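You operate a simulated robot arm through the tools that you are given. There is no shell and no other tool. Be economical: measure what you need, move in short steps, check, and stop when the job is done.

You run a simulated robot arm. Do the job below in one go: nothing can be reset, and whatever is moved stays where it is left.

JOB
Fetch the purple brass brush from the long table and set it on the sample bench. Then put the purple sleeve on the middle part of the long bench away on the sample bench. Then put two of the short film leaves from the middle part of the long bench on the small table. Then put one of the blue slugs from the middle part of the long bench on top of the orange block there. Then press the zero button three times. Then take the tube that says "OIL 4" from the sample bench and leave it on the grey dark plate there. Then open the bench drawer nine. The order counts. Set down upright: tube.

It is judged by the outcome, as a careful person would: the job done as asked, and still so three seconds after it is handed in. It fails if anything else is knocked over, pushed out of place, dropped, spilled or broken.

ROBOT AND FRAMES
A 6-joint arm with a two-finger parallel gripper on a trunk, on a base that drives. Base frame: it is fixed to the floor where the robot stands at the start and does not move with it; the origin is under the middle of the robot, x ahead of it, y to its left, z up. Lengths are in mm, angles in degrees, forces in N, time in s.
Its first joint turns from -166.0 to 166.0 degrees. Places, roughly: bench drawer nine [2700, -1800, 700]; blue slug [3750, -250, 750]; blue slug (4x4x2 cm) [4000, 100, 800]; brass brush [1000, 0, 750]; dark plate [2250, -3000, 750]; orange block (5x5x4 cm) [3900, 0, 800]; purple sleeve [4000, 250, 750]; sample bench [1700, -3700, 800]; short film leaf (7x10x3 cm) [4600, 900, 800]; small table [2200, 2200, 800]; tube [2000, -3250, 1000]; zero button [2500, -2500, 800]. Payload 3.43 kg.
Tool frame: the origin (TCP) lies between the finger pads and is the grasp point; the fingertips stand 34 mm ahead of it; z points along the fingers, y is the line along which they close. The gripper opens to 128 mm. The fingers are 24 mm wide and 12 mm thick; the gripper's body (48 by 130 mm) begins 96 mm behind the TCP.
Orientation is told as [roll, pitch, yaw] about the base's x, y, z axes, in that order, counted from this pose: with the fingers straight down and closing along the base's y, the tool's x points along the base's -x, its y along +y and its z along -z.

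CONTROLS
- The arm moves only by the tool drive_tool. Its argument "increments" is a list of rows, each a list of 7 numbers: the shift along the base's x, y, z in units of 250 mm (1.0 is 250 mm), then the turn, a rotation vector about the base's x, y, z in units of 120 degrees (1.0 is 120 degrees), then the opening, from 0 (shut) to 1 (fully open). In form: [[tx, ty, tz, ax, ay, az, gripper], ...]. A call has 1 to 12 rows; each row is the pose to reach, as a shift and turn from the pose commanded when the call began. A call with a number of a shift or a turn outside -1 to 1 is refused whole. Rows are played at 5 a second. More than 50 mm and 8.6 degrees between two rows, or a gripper value outside its range, and nothing of the call is played. A pose out of reach is approached as far as the arm can. The call stops where the force on the tool passes 40 N (or 10 N more than at its start, if that is more) or the arm is blocked; 0.2 s more then pass. Each finger travels about 153 mm/s and halts on what it meets, pressing with about 29 N; the grip force reading is that of the motor and also rises with nothing between the fingers. The clock runs only during rows and for 0.2 s after the last one: add rows that repeat a pose to give the fingers time. The reply holds the time, the measured pose of the TCP, the force on the tool along the base axes, the opening and the grip force, in the units named above and with some noise, with the torque about the TCP (base axes, N m) and any sound that the robot's microphone picked up, and new pictures: "show" is both (left out), scene, wrist or none.
- Cameras (640 x 400 px; columns grow to the right, rows downward): "scene" is now at [171.6, 197.8, 1235.2]; the picture's right is [-0.25, -0.97, 0.00], its down [-0.31, 0.08, -0.95] and it looks along [0.92, -0.23, -0.32] (base axes); focal length 256 px, centre (320, 200). "wrist" rides on the gripper at [76, -11, -160] in the tool frame; the picture's right is [0.15, 0.99, 0.00], its down [-0.88, 0.13, -0.46] and it looks along [-0.45, 0.07, 0.89] (tool axes); focal length 234 px, centre (320, 200). There is no depth. A picture from a camera that has moved, and an enlarged one, comes with that camera's place and axes in the base frame and with its lens. The place of the scene camera against the robot may be out by one fixed shift of up to 12 mm in any direction.
- roll_base(legs): drives the robot by 1 to 6 legs, each [ahead, left, turn to the left] in mm, mm and degrees, along the robot's own axes; the way and the turn of a leg run together, so that a leg with both is an arc; at most 1500 mm and 180 degrees a leg. The arm and the cameras ride along, it lands a little off, and it stops where it bumps. It gives what a move gives, and a new picture of the scene camera.
- head_to(pan, tilt): turns the head with the scene camera to pan (to the left, within 143 degrees either way) and tilt (down, from -29 to 69), counted from straight ahead of the robot. It gives what a move gives, and a new picture of the scene camera.
- inspect(camera, box): a new picture of the part [left, top, right, bottom] of that camera's present view, enlarged. No time passes.
- close_job(): hands the job in; it is judged then, once.

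Work in short steps. Places have to be worked out from the pictures, the camera data and where the tool is seen: move nearer, look again, correct. Check each grasp and each placing, and mend what went wrong. You have 207 turns and 260 pictures in all, those below and enlarged ones among them. Open the gripper and draw the arm clear of the work before you hand the job in, unless the task says otherwise; then end with one line.

The tools are called after ">>>" as a command line: name --pt "numbers of a row" for each row, then --argument value for the rest, lists and objects as JSON in quotes. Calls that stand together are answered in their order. drive_tool: Moves the arm, as the interface text tells. Its arguments: {"type":"object","properties":{"increments":{"type":"array"},"show":{"type":"string","enum":["both","scene","wrist","none"]}},"required":["increments"]} The other tools are called the same way: roll_base (legs) drives the base; head_to (pan, tilt) turns the head that bears the scene camera; inspect (camera, box) takes an enlarged picture of a part of a camera's view; close_job () hands the job in.

At the start:

```text
t: 0.0
position: [711.9, 169.0, 1132.7]
tcp_rot: [-0.1, 0.0, -0.1]
ft_force: [0.4, 0.8, 0.5]
moment: [-0.02, 0.02, -0.02]
gripper_width: 128.1
finger_force: 0.0
robot x, y, heading: [1.5, 0.4, 0.1]
head pan, tilt: [-14.3, 18.5]
```

scene: 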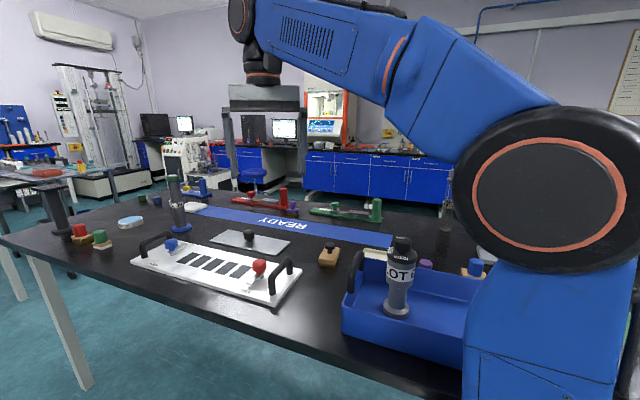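
wrist: 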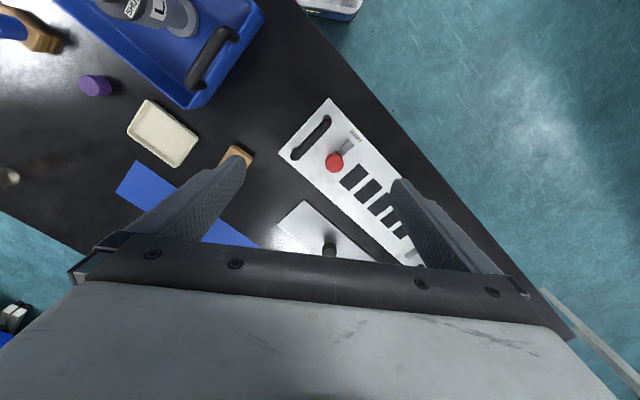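

The long table is in front with many items; I'm looking closer for the purple brush.

>>> inspect --camera "scene" --box '[0, 160, 320, 320]'

>>> head_to --pan -40 --tilt 30

```text
2.00 times, centred on (160, 240) of scene
camera zoom: at [171.6, 197.8, 1235.2], right [-0.25, -0.97, 0.0], down [-0.31, 0.08, -0.95], along [0.92, -0.23, -0.32], focal length 512 px, centre (640, 120)
```

zoom: 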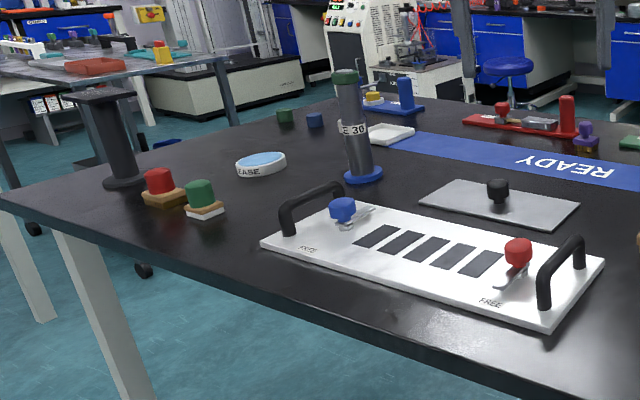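

```text
t: 0.9
position: [711.8, 169.1, 1132.9]
tcp_rot: [0.0, 0.0, 0.0]
ft_force: [-0.2, 0.0, 0.2]
moment: [-0.01, 0.0, 0.03]
gripper_width: 128.0
finger_force: 0.0
robot x, y, heading: [0.8, 0.2, -0.0]
head pan, tilt: [-40.0, 30.0]
camera scene: at [150.6, 162.8, 1216.7], right [-0.64, -0.77, 0.0], down [-0.38, 0.32, -0.87], along [0.66, -0.56, -0.5], focal length 256 px, centre (320, 200)
```

scene: 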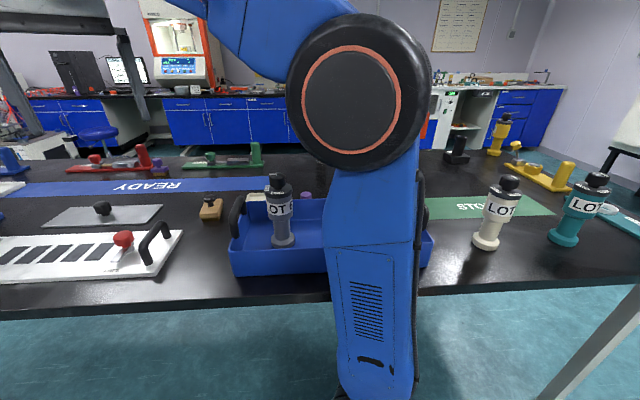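

I zoom on candidate purple things in both cameras.

>>> inspect --camera "wrist" --box '[0, 0, 280, 200]'

>>> inspect --camera "scene" --box '[40, 130, 320, 300]'

>>> inspect --camera "scene" --box '[420, 80, 640, 280]'

```text
2.00 times, centred on (140, 100) of wrist
camera zoom: at [637.3, 158.5, 1292.6], right [-0.15, 0.99, 0.0], down [0.88, 0.13, 0.46], along [0.45, 0.07, -0.89], focal length 468 px, centre (680, 400)
```

zoom: 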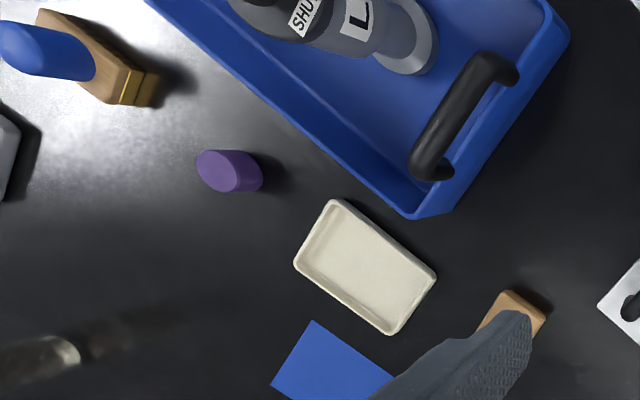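

```text
2.29 times, centred on (180, 215) of scene
camera zoom: at [150.6, 162.8, 1216.7], right [-0.64, -0.77, 0.0], down [-0.38, 0.32, -0.87], along [0.66, -0.56, -0.5], focal length 585 px, centre (640, 166)
```

zoom: 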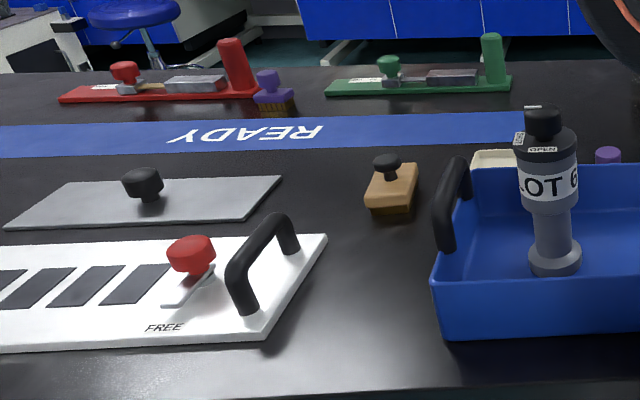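

```text
2.00 times, centred on (530, 180) of scene
camera zoom: at [150.6, 162.8, 1216.7], right [-0.64, -0.77, 0.0], down [-0.38, 0.32, -0.87], along [0.66, -0.56, -0.5], focal length 512 px, centre (-100, 240)
```

zoom: 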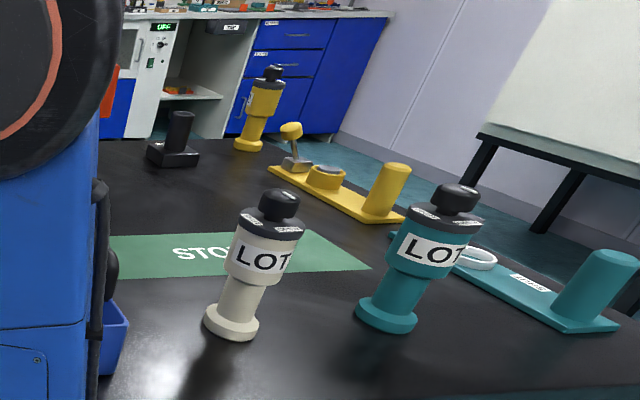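

The purple brush sits near the red clamp at about (1255, 50), on a table rotated ~-35°. I'll retract/raise the arm, then turn to face the table squarely and slide along it.

>>> drive_tool --pt "-0.17 0 0.1 0 0 0 1" --pt "-0.34 0 0.2 0 0 0 1" --pt "-0.5 0 0.3 0 0 0 1" --pt "-0.66 0 0.4 0 0 0 1" --pt "-0.82 0 0.4 0 0 0 1" --show "none"

>>> roll_base --legs '[[0, 0, -35.5]]'

>>> head_to --pan 45 --tilt 30

```text
t: 2.1
position: [511.0, 170.5, 1172.1]
tcp_rot: [0.8, -0.8, 0.0]
ft_force: [0.2, 0.1, 0.2]
moment: [-0.04, 0.05, 0.02]
gripper_width: 127.8
finger_force: 0.1
out of reach, approached as far as the arm can: row 2, 3, 4, 5
robot x, y, heading: [0.2, 0.7, -0.0]
head pan, tilt: [-40.0, 30.0]
```

```text
t: 4.2
position: [512.2, -167.2, 1174.0]
tcp_rot: [0.8, -0.7, -36.7]
ft_force: [0.4, -1.7, -0.2]
moment: [0.0, 0.03, 0.03]
gripper_width: 128.2
finger_force: 0.0
robot x, y, heading: [0.7, 0.0, -36.6]
head pan, tilt: [-40.0, 30.0]
camera scene: at [217.4, 41.8, 1216.7], right [-0.97, -0.23, 0.0], down [-0.12, 0.49, -0.87], along [0.2, -0.84, -0.5], focal length 256 px, centre (320, 200)
```

scene: 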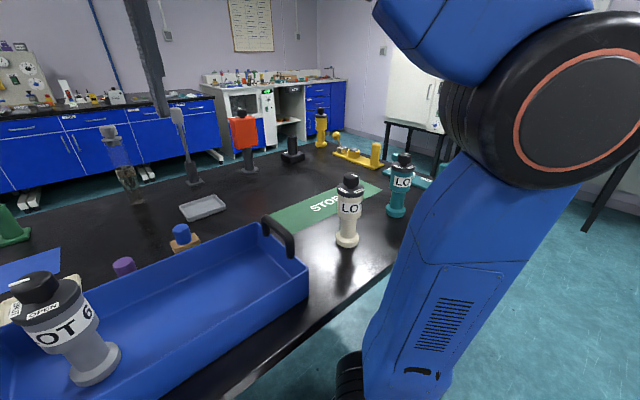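

```text
t: 5.8
position: [512.5, -166.8, 1172.8]
tcp_rot: [0.8, -0.7, -36.6]
ft_force: [0.1, -0.2, -0.5]
moment: [-0.02, -0.02, -0.01]
gripper_width: 127.9
finger_force: 0.0
robot x, y, heading: [-1.9, 1.5, -36.6]
head pan, tilt: [45.0, 30.0]
camera scene: at [285.9, 142.9, 1216.7], right [0.15, -0.99, 0.0], down [-0.49, -0.07, -0.87], along [0.86, 0.13, -0.5], focal length 256 px, centre (320, 200)
```

scene: 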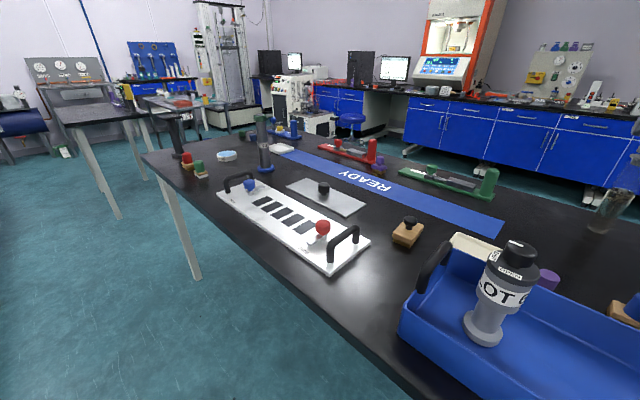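

The aisle on the far side looks wide, and the brush lies nearer the far edge, so I'll go round the left end of the table, first sliding left.

>>> roll_base --legs '[[0, 1000, 0], [0, 1000, 0]]'

>>> head_to --pan 0 --tilt 25

```text
t: 13.1
position: [1291.4, 898.5, 1170.2]
tcp_rot: [0.4, -0.4, -36.8]
ft_force: [-1.1, 0.0, 0.8]
moment: [0.0, 0.0, -0.01]
gripper_width: 128.1
finger_force: 0.2
robot x, y, heading: [773.0, 1065.2, -37.0]
head pan, tilt: [45.0, 30.0]
stopped in leg 2: the robot was blocked; the commanded pose is now the measured one
camera scene: at [1063.2, 1209.4, 1216.7], right [0.14, -0.99, 0.0], down [-0.49, -0.07, -0.87], along [0.86, 0.12, -0.5], focal length 256 px, centre (320, 200)
```

scene: 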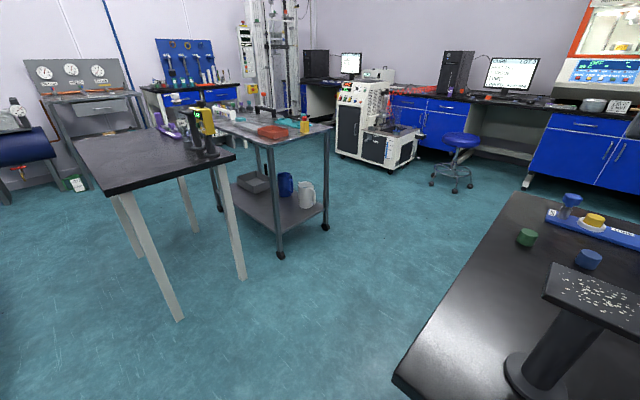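

```text
t: 14.2
position: [1291.4, 897.7, 1171.0]
tcp_rot: [0.5, -0.5, -36.8]
ft_force: [-0.5, 0.3, -0.2]
moment: [0.04, 0.01, 0.04]
gripper_width: 127.9
finger_force: 0.0
robot x, y, heading: [776.9, 1069.7, -37.1]
head pan, tilt: [0.0, 25.0]
camera scene: at [1047.4, 1141.4, 1224.7], right [-0.6, -0.8, 0.0], down [-0.34, 0.25, -0.91], along [0.73, -0.54, -0.42], focal length 256 px, centre (320, 200)
```

scene: 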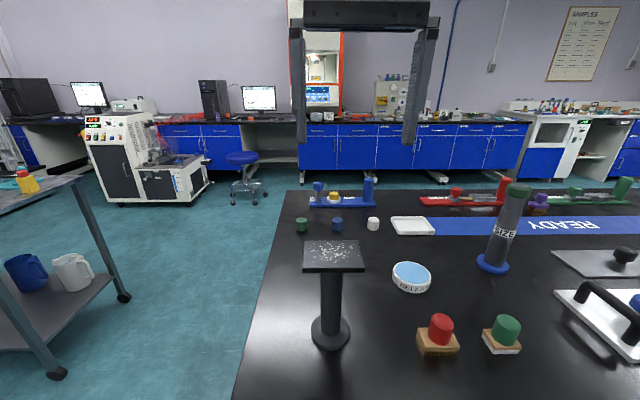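

Something blocked me on the left; I look left.

>>> head_to --pan 95 --tilt 35

```text
t: 15.9
position: [1291.2, 898.5, 1171.7]
tcp_rot: [0.6, -0.5, -36.8]
ft_force: [0.6, -0.2, 0.8]
moment: [0.0, -0.02, 0.03]
gripper_width: 128.0
finger_force: 0.0
robot x, y, heading: [773.9, 1070.2, -37.0]
head pan, tilt: [95.0, 35.0]
camera scene: at [1020.2, 1271.4, 1208.9], right [0.85, -0.53, 0.0], down [-0.3, -0.49, -0.82], along [0.43, 0.7, -0.57], focal length 256 px, centre (320, 200)
```

scene: 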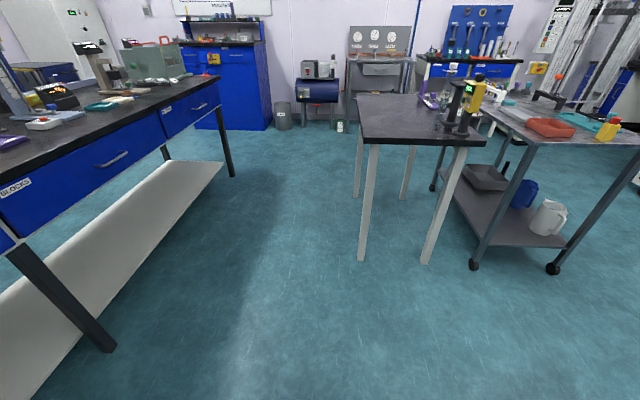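

Nothing visible on the near left; check rear-left and down close.

>>> head_to --pan 140 --tilt 45

>>> head_to --pan 30 --tilt 65

```text
t: 17.0
position: [1290.9, 899.2, 1171.3]
tcp_rot: [0.4, -0.5, -36.8]
ft_force: [-0.3, -0.1, 0.0]
moment: [0.02, -0.04, 0.0]
gripper_width: 128.0
finger_force: 0.0
robot x, y, heading: [776.1, 1068.0, -37.0]
head pan, tilt: [140.0, 45.0]
camera scene: at [955.3, 1275.8, 1194.1], right [0.97, 0.23, 0.0], down [0.16, -0.69, -0.71], along [-0.16, 0.69, -0.71], focal length 256 px, centre (320, 200)
```

scene: 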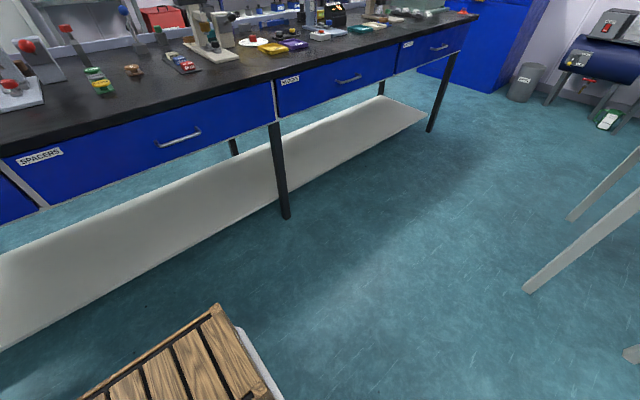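

```text
t: 18.9
position: [1292.3, 898.4, 1170.8]
tcp_rot: [0.5, -0.5, -36.8]
ft_force: [0.0, -0.1, -0.4]
moment: [0.01, 0.03, 0.03]
gripper_width: 127.9
finger_force: 0.0
robot x, y, heading: [777.4, 1065.6, -36.9]
head pan, tilt: [30.0, 65.0]
camera scene: at [1034.0, 1189.4, 1169.1], right [-0.12, -0.99, 0.0], down [-0.9, 0.11, -0.42], along [0.42, -0.05, -0.91], focal length 256 px, centre (320, 200)
```

scene: 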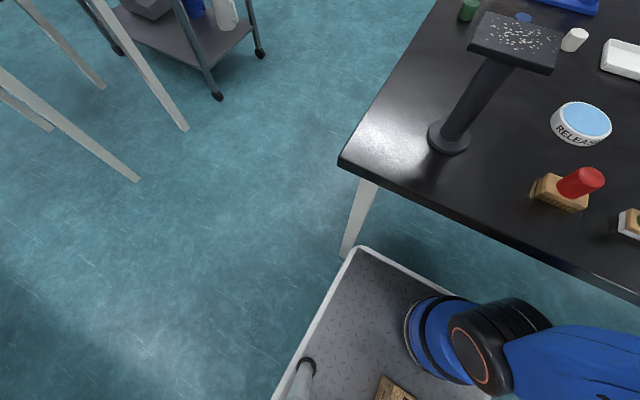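

The base's front-left corner hit the table leg. I'll back off, correct the heading, slide past, and go up the gap between the tables.

>>> roll_base --legs '[[-150, 0, 0], [0, 0, 1.7], [0, 780, 0], [1000, 0, 0]]'

>>> head_to --pan -30 --tilt 35

```text
t: 29.2
position: [2432.0, 1050.3, 1171.1]
tcp_rot: [0.5, -0.5, -35.8]
ft_force: [-0.3, 0.2, -0.3]
moment: [0.03, 0.01, 0.0]
gripper_width: 128.0
finger_force: 0.1
robot x, y, heading: [1913.7, 1212.2, -35.6]
head pan, tilt: [30.0, 65.0]
camera scene: at [2167.2, 1336.4, 1169.1], right [-0.1, -0.99, 0.0], down [-0.9, 0.09, -0.42], along [0.42, -0.04, -0.91], focal length 256 px, centre (320, 200)
```

scene: 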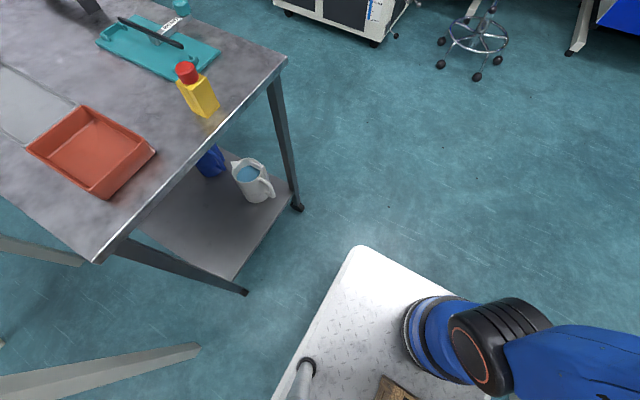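

```text
t: 30.5
position: [2431.2, 1051.7, 1170.4]
tcp_rot: [0.5, -0.5, -35.7]
ft_force: [-0.4, 0.2, 0.2]
moment: [0.02, -0.03, -0.02]
gripper_width: 128.0
finger_force: 0.1
robot x, y, heading: [1914.5, 1210.4, -35.6]
head pan, tilt: [-30.0, 35.0]
camera scene: at [2143.0, 1262.2, 1208.9], right [-0.91, -0.41, 0.0], down [-0.24, 0.52, -0.82], along [0.34, -0.75, -0.57], focal length 256 px, centre (320, 200)
```

scene: 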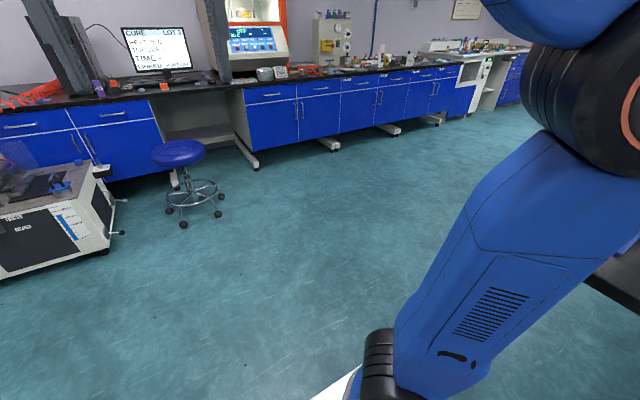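

Clear aisle ahead. Drive ahead 840, right 1300, then turn to face the table from the far side.

>>> roll_base --legs '[[840, 0, 0], [0, -1300, 0], [0, 0, 180]]'

>>> head_to --pan 0 --tilt 40

```text
t: 48.3
position: [1328.6, -161.7, 1170.7]
tcp_rot: [0.5, -0.5, 143.4]
ft_force: [-0.2, -0.3, -0.2]
moment: [-0.03, 0.0, -0.01]
gripper_width: 127.9
finger_force: 0.0
robot x, y, heading: [1847.4, -326.9, 143.4]
head pan, tilt: [-30.0, 35.0]
camera scene: at [1615.4, -376.0, 1208.9], right [0.92, 0.4, 0.0], down [0.23, -0.53, -0.82], along [-0.33, 0.75, -0.57], focal length 256 px, centre (320, 200)
```

scene: 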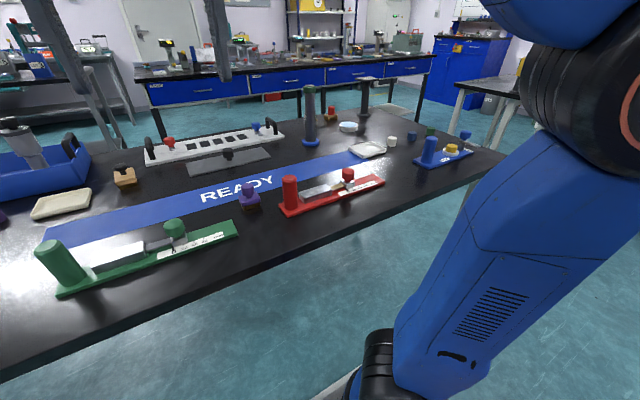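

```text
t: 49.2
position: [1327.9, -162.8, 1169.3]
tcp_rot: [0.5, -0.6, 143.3]
ft_force: [0.3, -0.1, -0.9]
moment: [0.03, -0.01, -0.01]
gripper_width: 127.7
finger_force: 0.1
robot x, y, heading: [1846.8, -326.7, 143.4]
head pan, tilt: [0.0, 40.0]
camera scene: at [1582.2, -406.1, 1201.4], right [0.6, 0.8, 0.0], down [0.52, -0.38, -0.77], along [-0.61, 0.46, -0.64], focal length 256 px, centre (320, 200)
```

scene: 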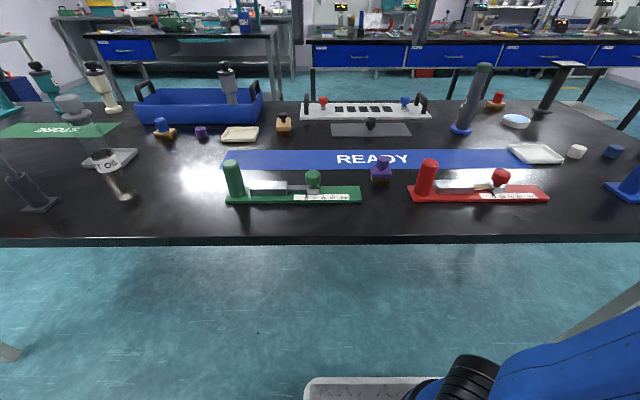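

The brush is at about (1230, 65), ~730 mm ahead of the robot. Zoom to understand its shape.

>>> inspect --camera "scene" --box '[340, 140, 430, 200]'

>>> inspect --camera "wrist" --box '[0, 0, 640, 400]'

```text
6.67 times, centred on (385, 170) of scene
camera zoom: at [1582.2, -406.1, 1201.4], right [0.6, 0.8, 0.0], down [0.52, -0.38, -0.77], along [-0.61, 0.46, -0.64], focal length 1707 px, centre (-113, 400)
```

zoom: 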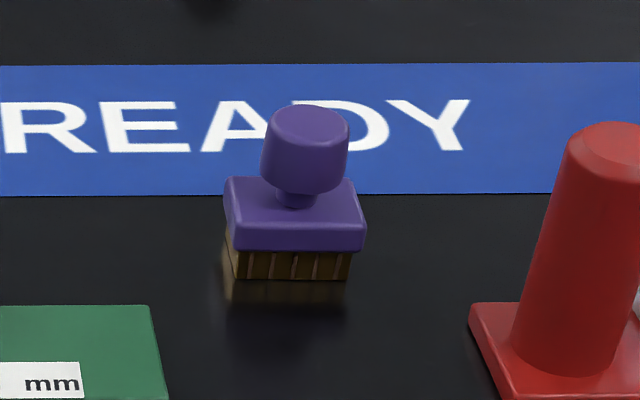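

```text
1.00 times, centred on (320, 200) of wrist
camera zoom: at [1398.9, -197.2, 1329.5], right [-0.47, -0.88, 0.01], down [-0.78, 0.42, 0.46], along [-0.41, 0.21, -0.89], focal length 234 px, centre (320, 200)
```

zoom: 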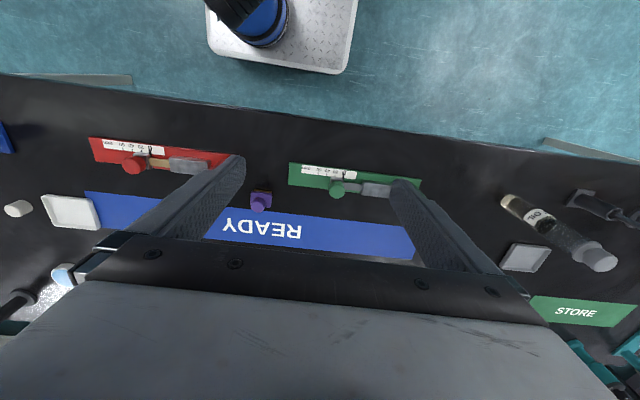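

I'll move above the brush at around z≈1000 with a wider look.

>>> drive_tool --pt "-0.06 0.13 -0.1 0 0 0 1" --pt "-0.12 0.27 -0.2 0 0 0 1" --pt "-0.19 0.41 -0.3 0 0 0 1" --pt "-0.25 0.54 -0.4 0 0 0 1" --pt "-0.31 0.68 -0.5 0 0 0 1" --pt "-0.37 0.82 -0.6 0 0 0 0.8" --pt "-0.37 0.82 -0.6 0 0 0 0.6"

```text
t: 50.8
position: [1234.9, 43.8, 1019.1]
tcp_rot: [0.5, -0.5, 143.4]
ft_force: [0.3, -0.1, 0.4]
moment: [0.02, 0.03, -0.02]
gripper_width: 76.9
finger_force: 0.1
robot x, y, heading: [1851.1, -327.5, 143.5]
head pan, tilt: [0.0, 40.0]
camera scene: at [1582.2, -406.1, 1201.4], right [0.6, 0.8, 0.0], down [0.52, -0.38, -0.77], along [-0.61, 0.46, -0.64], focal length 256 px, centre (320, 200)
camera wrist: at [1306.0, 8.3, 1177.4], right [-0.47, -0.88, 0.01], down [-0.78, 0.42, 0.47], along [-0.41, 0.21, -0.89], focal length 234 px, centre (320, 200)
```

scene: 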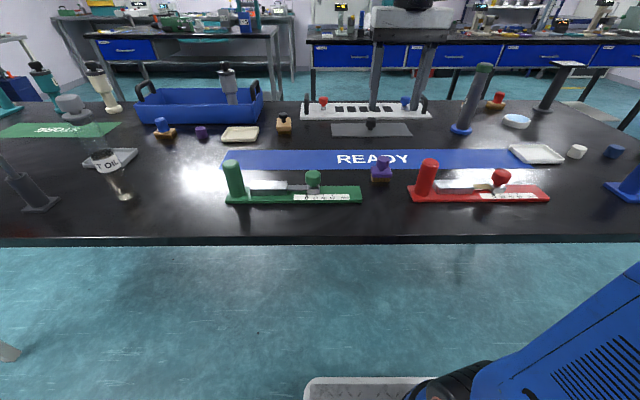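
wrist: 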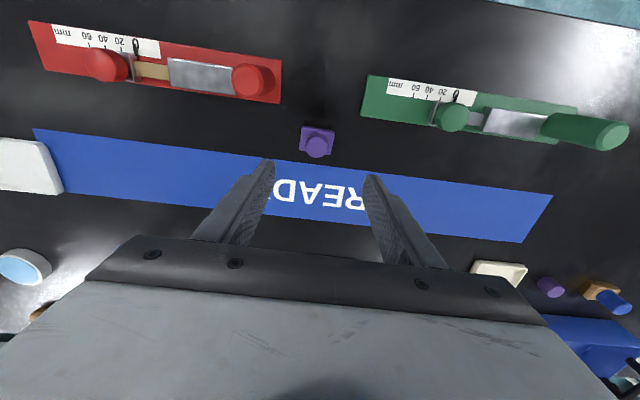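

The tool is nearly above the knob (at ~(1236, 47.5)). Descend to z≈880 around the knob.

>>> drive_tool --pt "0 0.014 -0.15 0 0 0 0.6" --pt "0 0.014 -0.3 0 0 0 0.6" --pt "0 0.014 -0.45 0 0 0 0.6" --pt "0 0.014 -0.54 0 0 0 0.6"

```text
t: 51.8
position: [1235.6, 47.0, 883.9]
tcp_rot: [0.4, -0.5, 143.4]
ft_force: [0.1, 0.3, 0.0]
moment: [0.0, -0.01, 0.03]
gripper_width: 77.0
finger_force: 0.1
robot x, y, heading: [1846.6, -329.3, 143.4]
head pan, tilt: [0.0, 40.0]
camera scene: at [1582.1, -406.1, 1201.4], right [0.6, 0.8, 0.0], down [0.52, -0.38, -0.77], along [-0.61, 0.46, -0.64], focal length 256 px, centre (320, 200)
camera wrist: at [1306.9, 11.2, 1042.7], right [-0.47, -0.88, 0.01], down [-0.78, 0.42, 0.46], along [-0.41, 0.21, -0.89], focal length 234 px, centre (320, 200)
```

scene: 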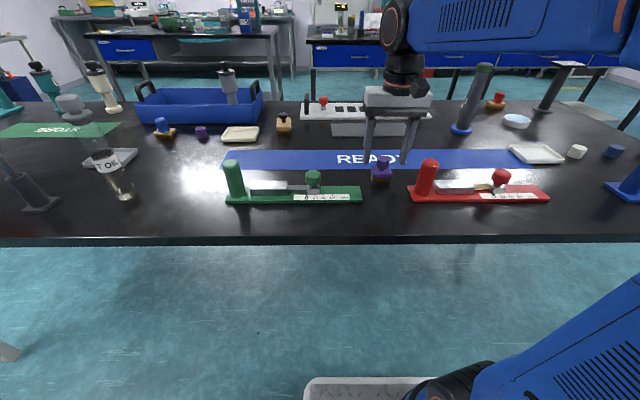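
wrist: 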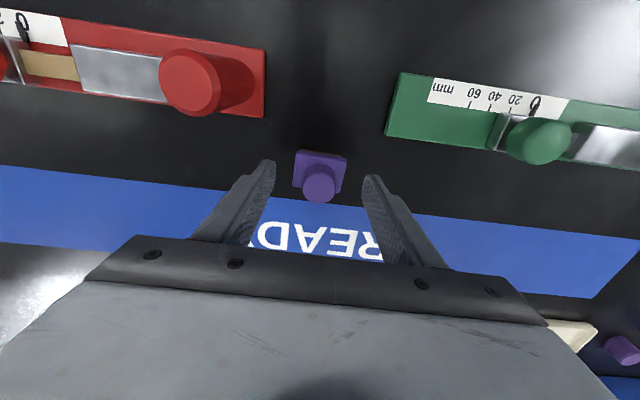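

Triangulating the two wrist views puts the knob top at (1233.5, 49, 854). Descend 20 mm more and close.

>>> drive_tool --pt "-0.008 0.008 -0.04 0 0 0 0.6" --pt "-0.008 0.008 -0.08 0 0 0 0.6" --pt "-0.008 0.008 -0.08 0 0 0 0.3" --pt "-0.008 0.008 -0.08 0 0 0 0.1" --pt "-0.008 0.008 -0.08 0 0 0 0.1" --show "wrist"

```text
t: 53.0
position: [1234.1, 47.9, 864.6]
tcp_rot: [0.5, -0.5, 143.4]
ft_force: [-0.1, 0.2, 0.2]
moment: [-0.01, 0.0, 0.01]
gripper_width: 30.5
finger_force: 29.1
robot x, y, heading: [1844.1, -327.8, 143.3]
head pan, tilt: [0.0, 40.0]
camera wrist: at [1304.8, 12.6, 1023.4], right [-0.47, -0.88, 0.01], down [-0.78, 0.42, 0.46], along [-0.41, 0.21, -0.89], focal length 234 px, centre (320, 200)
```

wrist: 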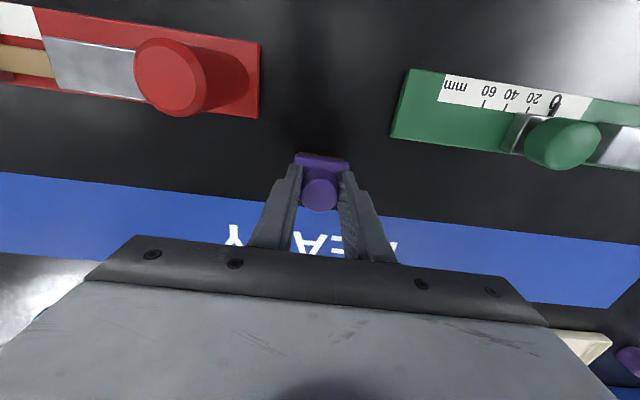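

Gripped at 30.5 mm. Lift and retract.

>>> drive_tool --pt "0 0 0.18 0 0 0 0.1" --pt "0 0 0.36 0 0 0 0.1" --pt "0 0 0.54 0 0 0 0.1" --pt "0 0 0.72 0 0 0 0.1" --pt "0 0 0.9 0 0 0 0.1" --pt "0.14 -0.1 0.95 0 0 0 0.1" --pt "0.28 -0.2 1.0 0 0 0 0.1" --pt "0.42 -0.31 1.0 0 0 0 0.1" --pt "0.56 -0.42 1.0 0 0 0 0.1" --show "wrist"

>>> head_to --pan 90 --tilt 20

```text
t: 55.0
position: [1373.6, -58.0, 1114.8]
tcp_rot: [0.5, -0.5, 143.4]
ft_force: [-1.5, 0.6, -1.8]
moment: [-0.01, -0.1, -0.01]
gripper_width: 30.9
finger_force: 28.9
robot x, y, heading: [1840.1, -329.4, 143.2]
head pan, tilt: [0.0, 40.0]
camera wrist: at [1443.9, -92.5, 1273.9], right [-0.47, -0.88, 0.01], down [-0.78, 0.42, 0.46], along [-0.41, 0.21, -0.89], focal length 234 px, centre (320, 200)
```

wrist: 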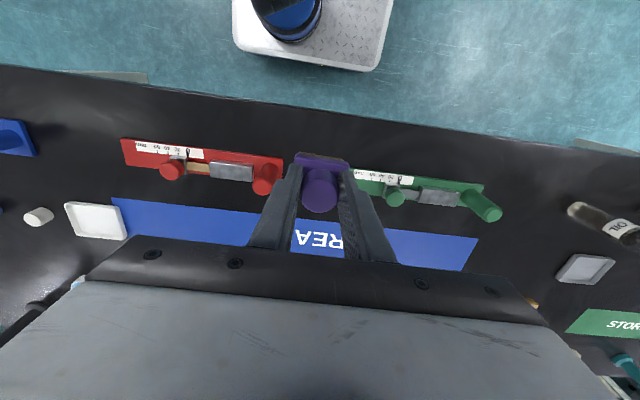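

```text
t: 56.7
position: [1374.5, -57.2, 1114.9]
tcp_rot: [0.5, -0.6, 143.5]
ft_force: [-0.9, 0.5, -1.3]
moment: [-0.02, 0.01, -0.02]
gripper_width: 30.6
finger_force: 28.5
robot x, y, heading: [1845.8, -330.1, 143.6]
head pan, tilt: [90.0, 20.0]
camera scene: at [1594.8, -531.5, 1232.8], right [-0.8, 0.6, 0.0], down [0.2, 0.27, -0.94], along [-0.56, -0.75, -0.34], focal length 256 px, centre (320, 200)
```

scene: 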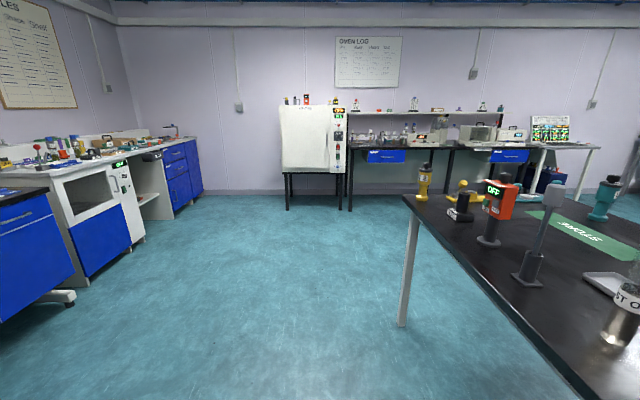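

Head further left to see the sample bench region.

>>> head_to --pan 125 --tilt 15

>>> inspect --camera "scene" --box '[200, 80, 500, 270]'

```text
t: 57.7
position: [1373.8, -56.8, 1115.4]
tcp_rot: [0.5, -0.5, 143.3]
ft_force: [0.5, -0.9, -0.5]
moment: [0.02, 0.03, 0.01]
gripper_width: 30.7
finger_force: 28.9
robot x, y, heading: [1846.0, -329.1, 143.5]
head pan, tilt: [125.0, 15.0]
camera scene: at [1647.7, -550.2, 1240.9], right [-1.0, 0.03, 0.0], down [0.01, 0.26, -0.97], along [-0.03, -0.97, -0.26], focal length 256 px, centre (320, 200)
```

scene: 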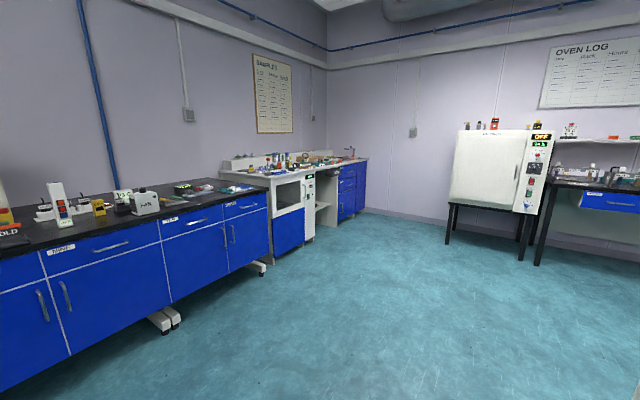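

```text
2.11 times, centred on (350, 175) of scene
camera zoom: at [1647.7, -550.2, 1240.9], right [-1.0, 0.03, 0.0], down [0.01, 0.26, -0.97], along [-0.03, -0.97, -0.26], focal length 539 px, centre (257, 253)
```

zoom: 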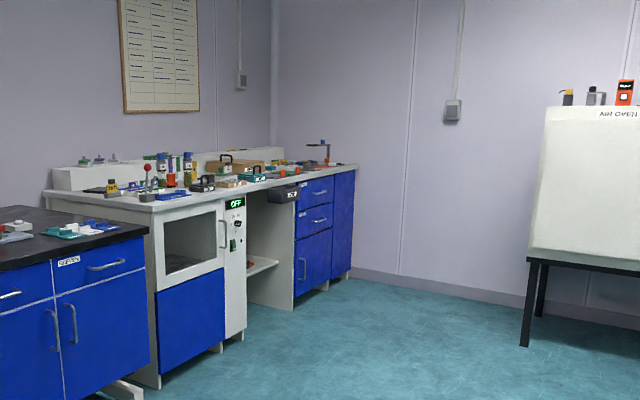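

The sample bench (white, under the SAMPLES board) lies along the same wall line. Turn around and drive there, stopping about 500 mm short of its front.

>>> roll_base --legs '[[0, 0, -178.8], [500, -1300, 0], [500, -1250, 0]]'

>>> head_to --pan -15 --tilt 30

```text
t: 78.3
position: [1561.0, -3269.4, 1114.9]
tcp_rot: [0.6, -0.5, -38.9]
ft_force: [0.5, -0.3, -0.9]
moment: [-0.02, -0.02, 0.02]
gripper_width: 30.5
finger_force: 28.8
robot x, y, heading: [1098.2, -2980.2, -38.6]
head pan, tilt: [125.0, 15.0]
camera scene: at [1309.2, -2764.7, 1240.9], right [1.0, -0.07, 0.0], down [-0.02, -0.26, -0.97], along [0.07, 0.96, -0.26], focal length 256 px, centre (320, 200)
```

scene: 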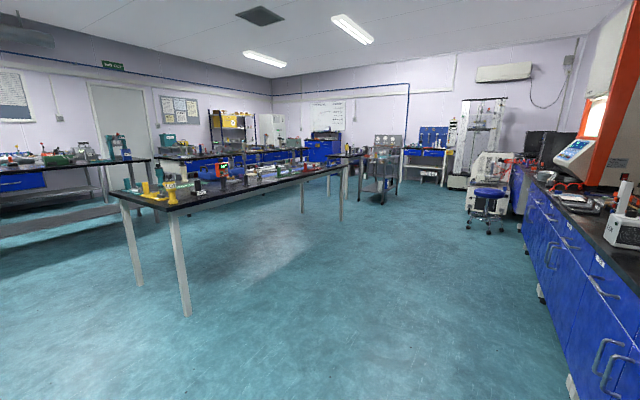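

```text
t: 80.6
position: [1560.2, -3269.8, 1115.6]
tcp_rot: [0.4, -0.5, -38.8]
ft_force: [0.6, 0.3, -1.5]
moment: [-0.02, -0.05, -0.01]
gripper_width: 30.4
finger_force: 29.1
robot x, y, heading: [1099.1, -2982.6, -39.2]
head pan, tilt: [-15.0, 30.0]
camera scene: at [1356.2, -2930.9, 1216.7], right [-0.81, -0.59, 0.0], down [-0.29, 0.4, -0.87], along [0.51, -0.7, -0.5], focal length 256 px, centre (320, 200)
```

scene: 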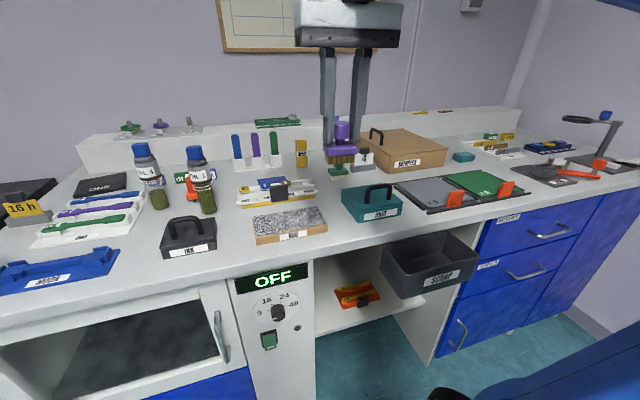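

I can see the bench; zoom to select a free spot for the brush.

>>> inspect --camera "scene" --box '[100, 120, 420, 300]'

>>> inspect --camera "scene" --box '[380, 80, 640, 240]'

>>> inspect --camera "wrist" --box '[0, 0, 640, 400]'

```text
2.00 times, centred on (260, 210) of scene
camera zoom: at [1356.2, -2930.9, 1216.7], right [-0.81, -0.59, 0.0], down [-0.29, 0.4, -0.87], along [0.51, -0.7, -0.5], focal length 512 px, centre (440, 180)
```

zoom: 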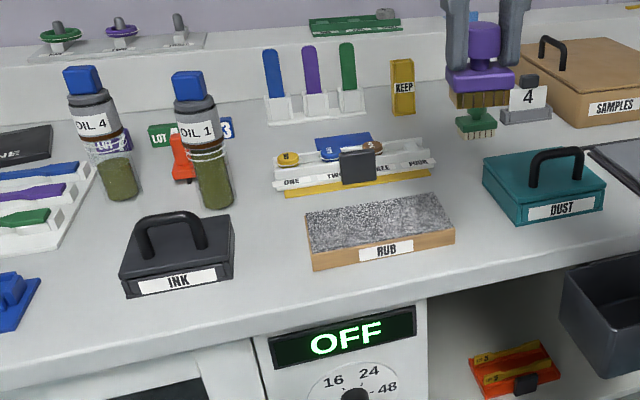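

```text
2.46 times, centred on (510, 160) of scene
camera zoom: at [1356.2, -2930.9, 1216.7], right [-0.81, -0.59, 0.0], down [-0.29, 0.4, -0.87], along [0.51, -0.7, -0.5], focal length 630 px, centre (-148, 298)
```

zoom: 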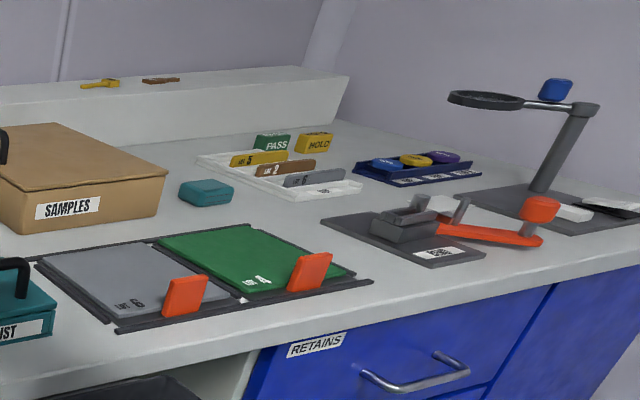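

```text
1.00 times, centred on (320, 200) of wrist
camera zoom: at [1493.4, -3230.3, 1274.3], right [0.51, 0.86, 0.01], down [0.76, -0.45, 0.46], along [0.4, -0.23, -0.89], focal length 234 px, centre (320, 200)
```

zoom: 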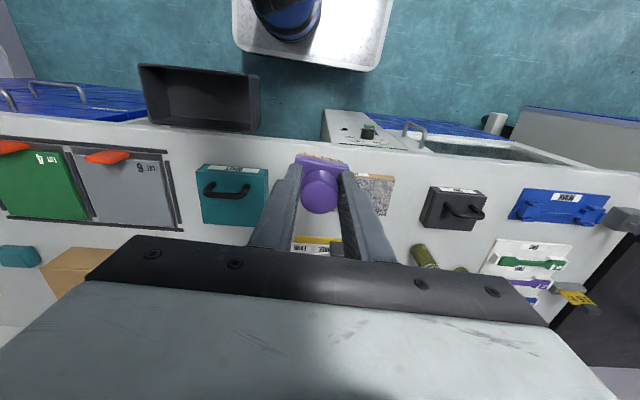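

Free gap between INK and RUB at about (1872, -3247). Move above it in one go at height.

>>> drive_tool --pt "0.18 0.01 0 0 0 0 0.1" --pt "0.36 0.03 0 0 0 0 0.1" --pt "0.54 0.04 0 0 0 0 0.1" --pt "0.72 0.06 0 0 0 0 0.1" --pt "0.9 0.08 0 0 0 0 0.1" --pt "1.0 0.09 -0.1 0 0 0 0.1" --show "none"

>>> drive_tool --pt "0.1 0 -0.15 0 0 0 0.1" --pt "0.2 0 -0.3 0 0 0 0.1" --pt "0.25 0 -0.4 0 0 0 0.1"

```text
t: 82.0
position: [1813.4, -3247.1, 1090.2]
tcp_rot: [0.6, -0.6, -38.8]
ft_force: [-0.7, 0.3, -1.7]
moment: [0.0, -0.07, 0.02]
gripper_width: 30.4
finger_force: 28.4
robot x, y, heading: [1100.3, -2978.1, -38.9]
head pan, tilt: [-15.0, 30.0]
```

```text
t: 82.8
position: [1874.0, -3246.2, 991.0]
tcp_rot: [0.5, -0.6, -38.9]
ft_force: [0.4, 0.1, -0.9]
moment: [0.0, 0.01, -0.02]
gripper_width: 30.5
finger_force: 28.7
robot x, y, heading: [1102.0, -2975.8, -39.1]
head pan, tilt: [-15.0, 30.0]
camera scene: at [1356.1, -2930.9, 1216.7], right [-0.81, -0.59, 0.0], down [-0.29, 0.4, -0.87], along [0.51, -0.7, -0.5], focal length 256 px, centre (320, 200)
camera wrist: at [1807.0, -3207.6, 1148.8], right [0.51, 0.86, 0.01], down [0.76, -0.45, 0.47], along [0.41, -0.23, -0.88], focal length 234 px, centre (320, 200)
```

scene: 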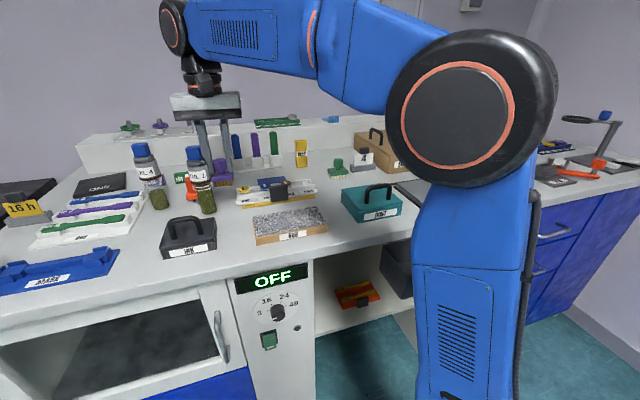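
wrist: 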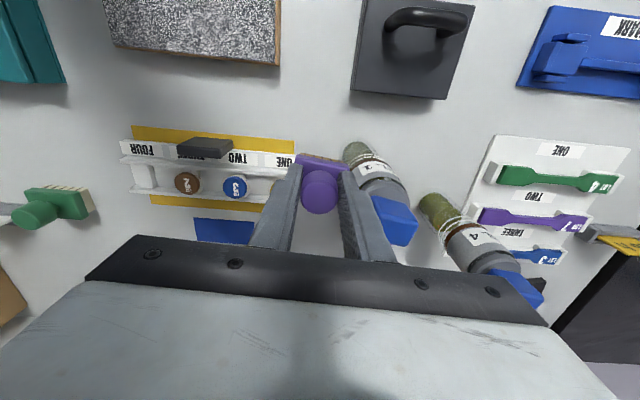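

The bench surface is actually ~z 858 by combining the views; the gap between INK and RUB is at (1802, -3207). Move there and lower to just above the surface.

>>> drive_tool --pt "-0.15 0.08 0 0 0 0 0.1" --pt "-0.288 0.156 0 0 0 0 0.1" --pt "-0.288 0.156 -0.1 0 0 0 0.1" --pt "-0.288 0.156 -0.19 0 0 0 0.1"

```text
t: 83.8
position: [1801.9, -3208.4, 942.2]
tcp_rot: [0.5, -0.5, -38.8]
ft_force: [-0.7, 0.5, -0.4]
moment: [0.0, -0.03, 0.0]
gripper_width: 30.3
finger_force: 29.1
robot x, y, heading: [1100.9, -2978.1, -38.7]
head pan, tilt: [-15.0, 30.0]
camera scene: at [1356.2, -2930.9, 1216.7], right [-0.81, -0.59, 0.0], down [-0.29, 0.4, -0.87], along [0.51, -0.7, -0.5], focal length 256 px, centre (320, 200)
camera wrist: at [1734.7, -3169.0, 1100.5], right [0.51, 0.86, 0.01], down [0.76, -0.45, 0.47], along [0.4, -0.23, -0.89], focal length 234 px, centre (320, 200)
```

scene: 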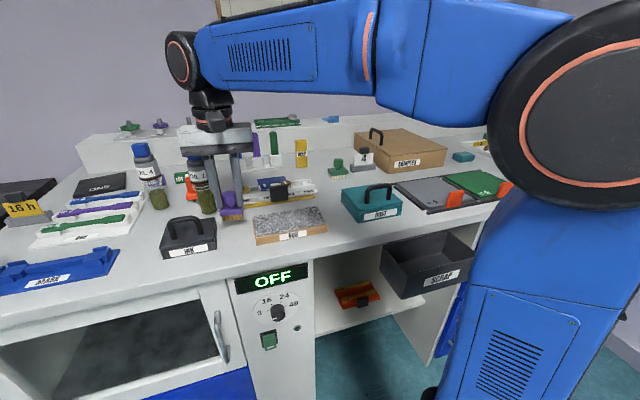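
wrist: 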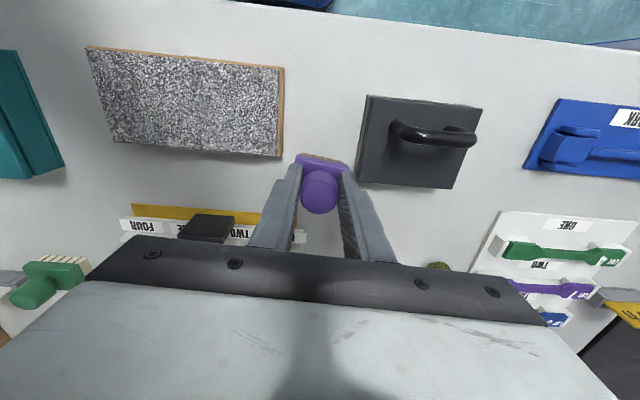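

Well centred in the gap. Lower in small steps to detect contact.

>>> drive_tool --pt "0 0 -0.04 0 0 0 0.1" --pt "0 0 -0.05 0 0 0 0.1" --pt "0 0 -0.06 0 0 0 0.1" --pt "0 0 -0.068 0 0 0 0.1" --pt "0 0 -0.072 0 0 0 0.1" --show "wrist"

```text
t: 85.0
position: [1801.4, -3207.3, 925.5]
tcp_rot: [0.4, -0.5, -38.8]
ft_force: [0.2, -0.7, -1.2]
moment: [0.0, -0.02, 0.02]
gripper_width: 30.1
finger_force: 28.9
robot x, y, heading: [1100.6, -2977.5, -39.0]
head pan, tilt: [-15.0, 30.0]
camera wrist: at [1733.9, -3168.7, 1083.5], right [0.51, 0.86, 0.01], down [0.76, -0.45, 0.47], along [0.4, -0.23, -0.89], focal length 234 px, centre (320, 200)
```

wrist: 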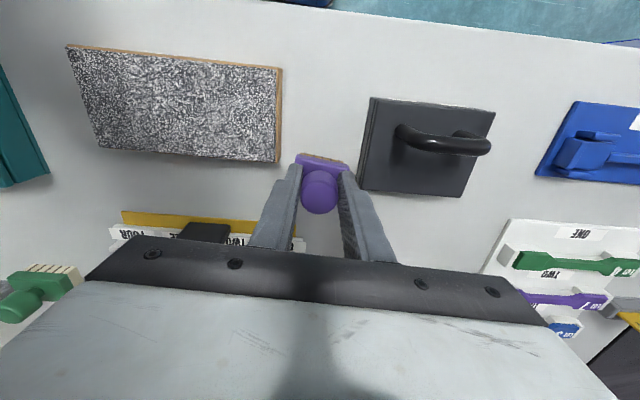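

No contact yet; continue in 2 mm steps.

>>> drive_tool --pt "0 0 -0.01 0 0 0 0.1" --pt "0 0 -0.02 0 0 0 0.1" --pt "0 0 -0.03 0 0 0 0.1" --pt "0 0 -0.038 0 0 0 0.1" --show "scene"

```text
t: 86.0
position: [1801.6, -3208.0, 916.0]
tcp_rot: [0.6, -0.6, -38.8]
ft_force: [0.4, -0.4, -0.2]
moment: [-0.01, 0.0, -0.01]
gripper_width: 30.3
finger_force: 29.4
robot x, y, heading: [1100.9, -2978.8, -38.9]
head pan, tilt: [-15.0, 30.0]
camera scene: at [1356.3, -2930.9, 1216.7], right [-0.81, -0.59, 0.0], down [-0.29, 0.4, -0.87], along [0.51, -0.7, -0.5], focal length 256 px, centre (320, 200)
```

scene: 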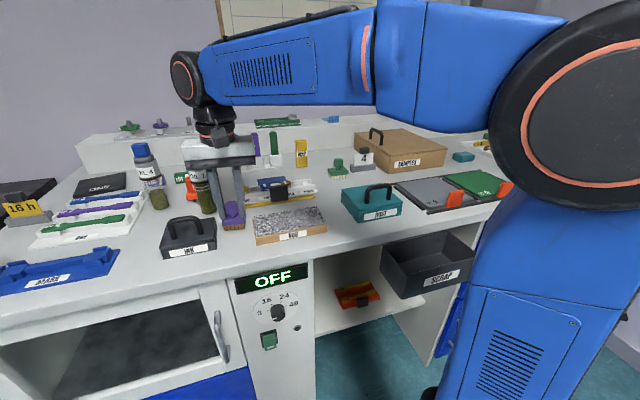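

>>> inspect --camera "scene" --box '[180, 160, 290, 260]'

```text
4.00 times, centred on (235, 210) of scene
camera zoom: at [1356.3, -2930.9, 1216.7], right [-0.81, -0.59, 0.0], down [-0.29, 0.4, -0.87], along [0.51, -0.7, -0.5], focal length 1024 px, centre (660, 160)
```

zoom: 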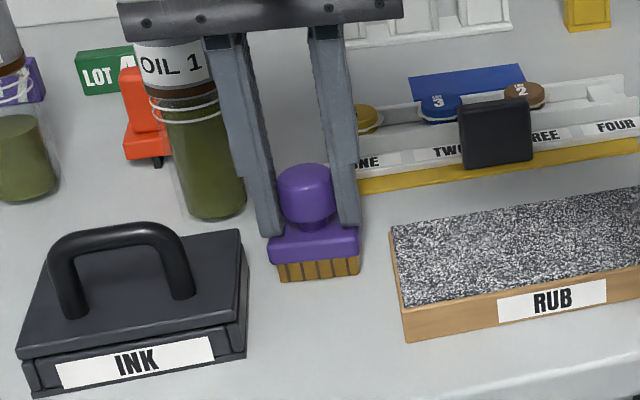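

It is close to the surface now; keep lowering in tiny steps.

>>> drive_tool --pt "0 0 -0.012 0 0 0 0.1" --pt "0 0 -0.024 0 0 0 0.1" --pt "0 0 -0.036 0 0 0 0.1" --pt "0 0 -0.044 0 0 0 0.1" --pt "0 0 -0.05 0 0 0 0.1" --show "none"

>>> inspect --camera "scene" --box '[180, 160, 290, 260]'

```text
t: 86.7
position: [1802.3, -3209.0, 911.6]
tcp_rot: [0.7, -0.9, -38.8]
ft_force: [-2.2, -1.5, 12.0]
moment: [-0.07, 0.29, 0.03]
gripper_width: 30.9
finger_force: 28.9
robot x, y, heading: [1099.1, -2981.8, -38.7]
head pan, tilt: [-15.0, 30.0]
stopped in row 3: the force on the tool passed its limit (the readings are from after the stop); the commanded pose is now the measured one
```

```text
4.00 times, centred on (235, 210) of scene
camera zoom: at [1355.9, -2930.9, 1216.8], right [-0.81, -0.59, 0.0], down [-0.29, 0.4, -0.87], along [0.51, -0.7, -0.5], focal length 1024 px, centre (660, 160)
```

zoom: 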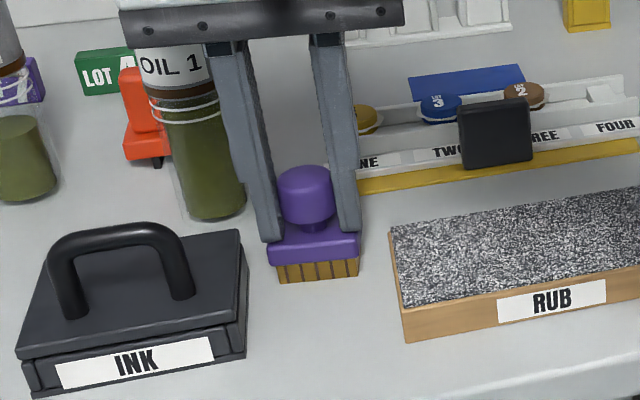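

Contact at TCP z 911 (bench ≈847). Open slightly and lift away.

>>> drive_tool --pt "0 0 0.004 0 0 0 0.2" --pt "0 0 0.004 0 0 0 0.36" --pt "0 0 0.004 0 0 0 0.36" --pt "0 0 0.1 0 0 0 0.36" --pt "0 0 0.25 0 0 0 0.36" --pt "0 0 0.42 0 0 0 0.36" --pt "0 0 0.6 0 0 0 0.36" --pt "-0.1 0.08 0.7 0 0 0 0.36" --pt "-0.25 0.18 0.8 0 0 0 0.36" --pt "-0.4 0.3 0.8 0 0 0 0.36" --pt "-0.55 0.4 0.8 0 0 0 0.36"

```text
refused: row 9 steps farther than a row can; nothing moved
```

>>> drive_tool --pt "0 0 0.004 0 0 0 0.2" --pt "0 0 0.004 0 0 0 0.36" --pt "0 0 0.004 0 0 0 0.36" --pt "0 0 0.1 0 0 0 0.36" --pt "0 0 0.25 0 0 0 0.36" --pt "0 0 0.42 0 0 0 0.36" --pt "0 0 0.6 0 0 0 0.36" --pt "-0.1 0.08 0.7 0 0 0 0.36" --pt "-0.24 0.16 0.78 0 0 0 0.36" --pt "-0.38 0.27 0.8 0 0 0 0.36" --pt "-0.52 0.38 0.8 0 0 0 0.36"

```text
t: 89.1
position: [1670.2, -3113.1, 1107.6]
tcp_rot: [0.6, -0.7, -38.9]
ft_force: [0.1, 0.4, 0.0]
moment: [-0.02, 0.03, -0.03]
gripper_width: 46.1
finger_force: 0.0
robot x, y, heading: [1102.0, -2982.3, -39.0]
head pan, tilt: [-15.0, 30.0]
camera scene: at [1356.6, -2931.0, 1216.6], right [-0.81, -0.59, 0.0], down [-0.3, 0.4, -0.87], along [0.51, -0.7, -0.5], focal length 256 px, centre (320, 200)
camera wrist: at [1603.7, -3073.7, 1266.6], right [0.51, 0.86, 0.01], down [0.76, -0.45, 0.47], along [0.41, -0.23, -0.88], focal length 234 px, centre (320, 200)
```

scene: 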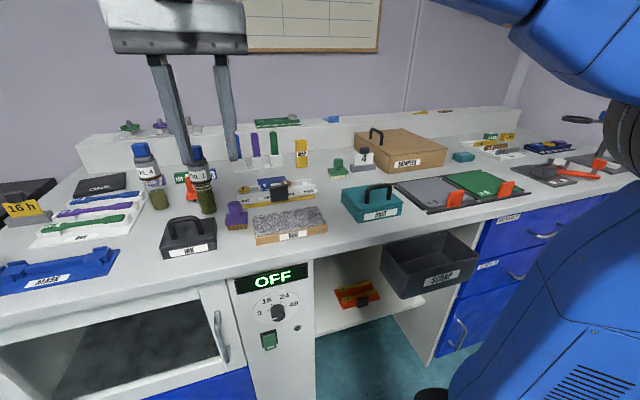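
wrist: 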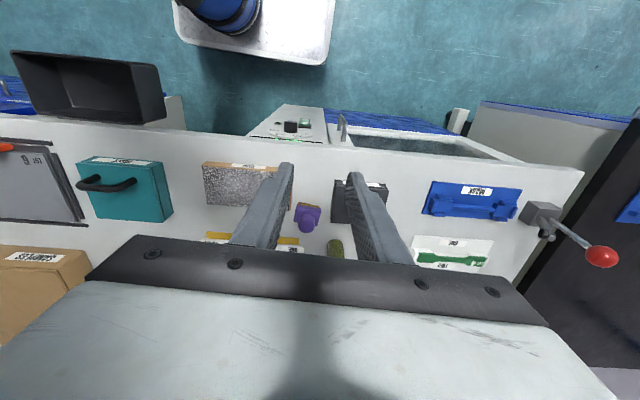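

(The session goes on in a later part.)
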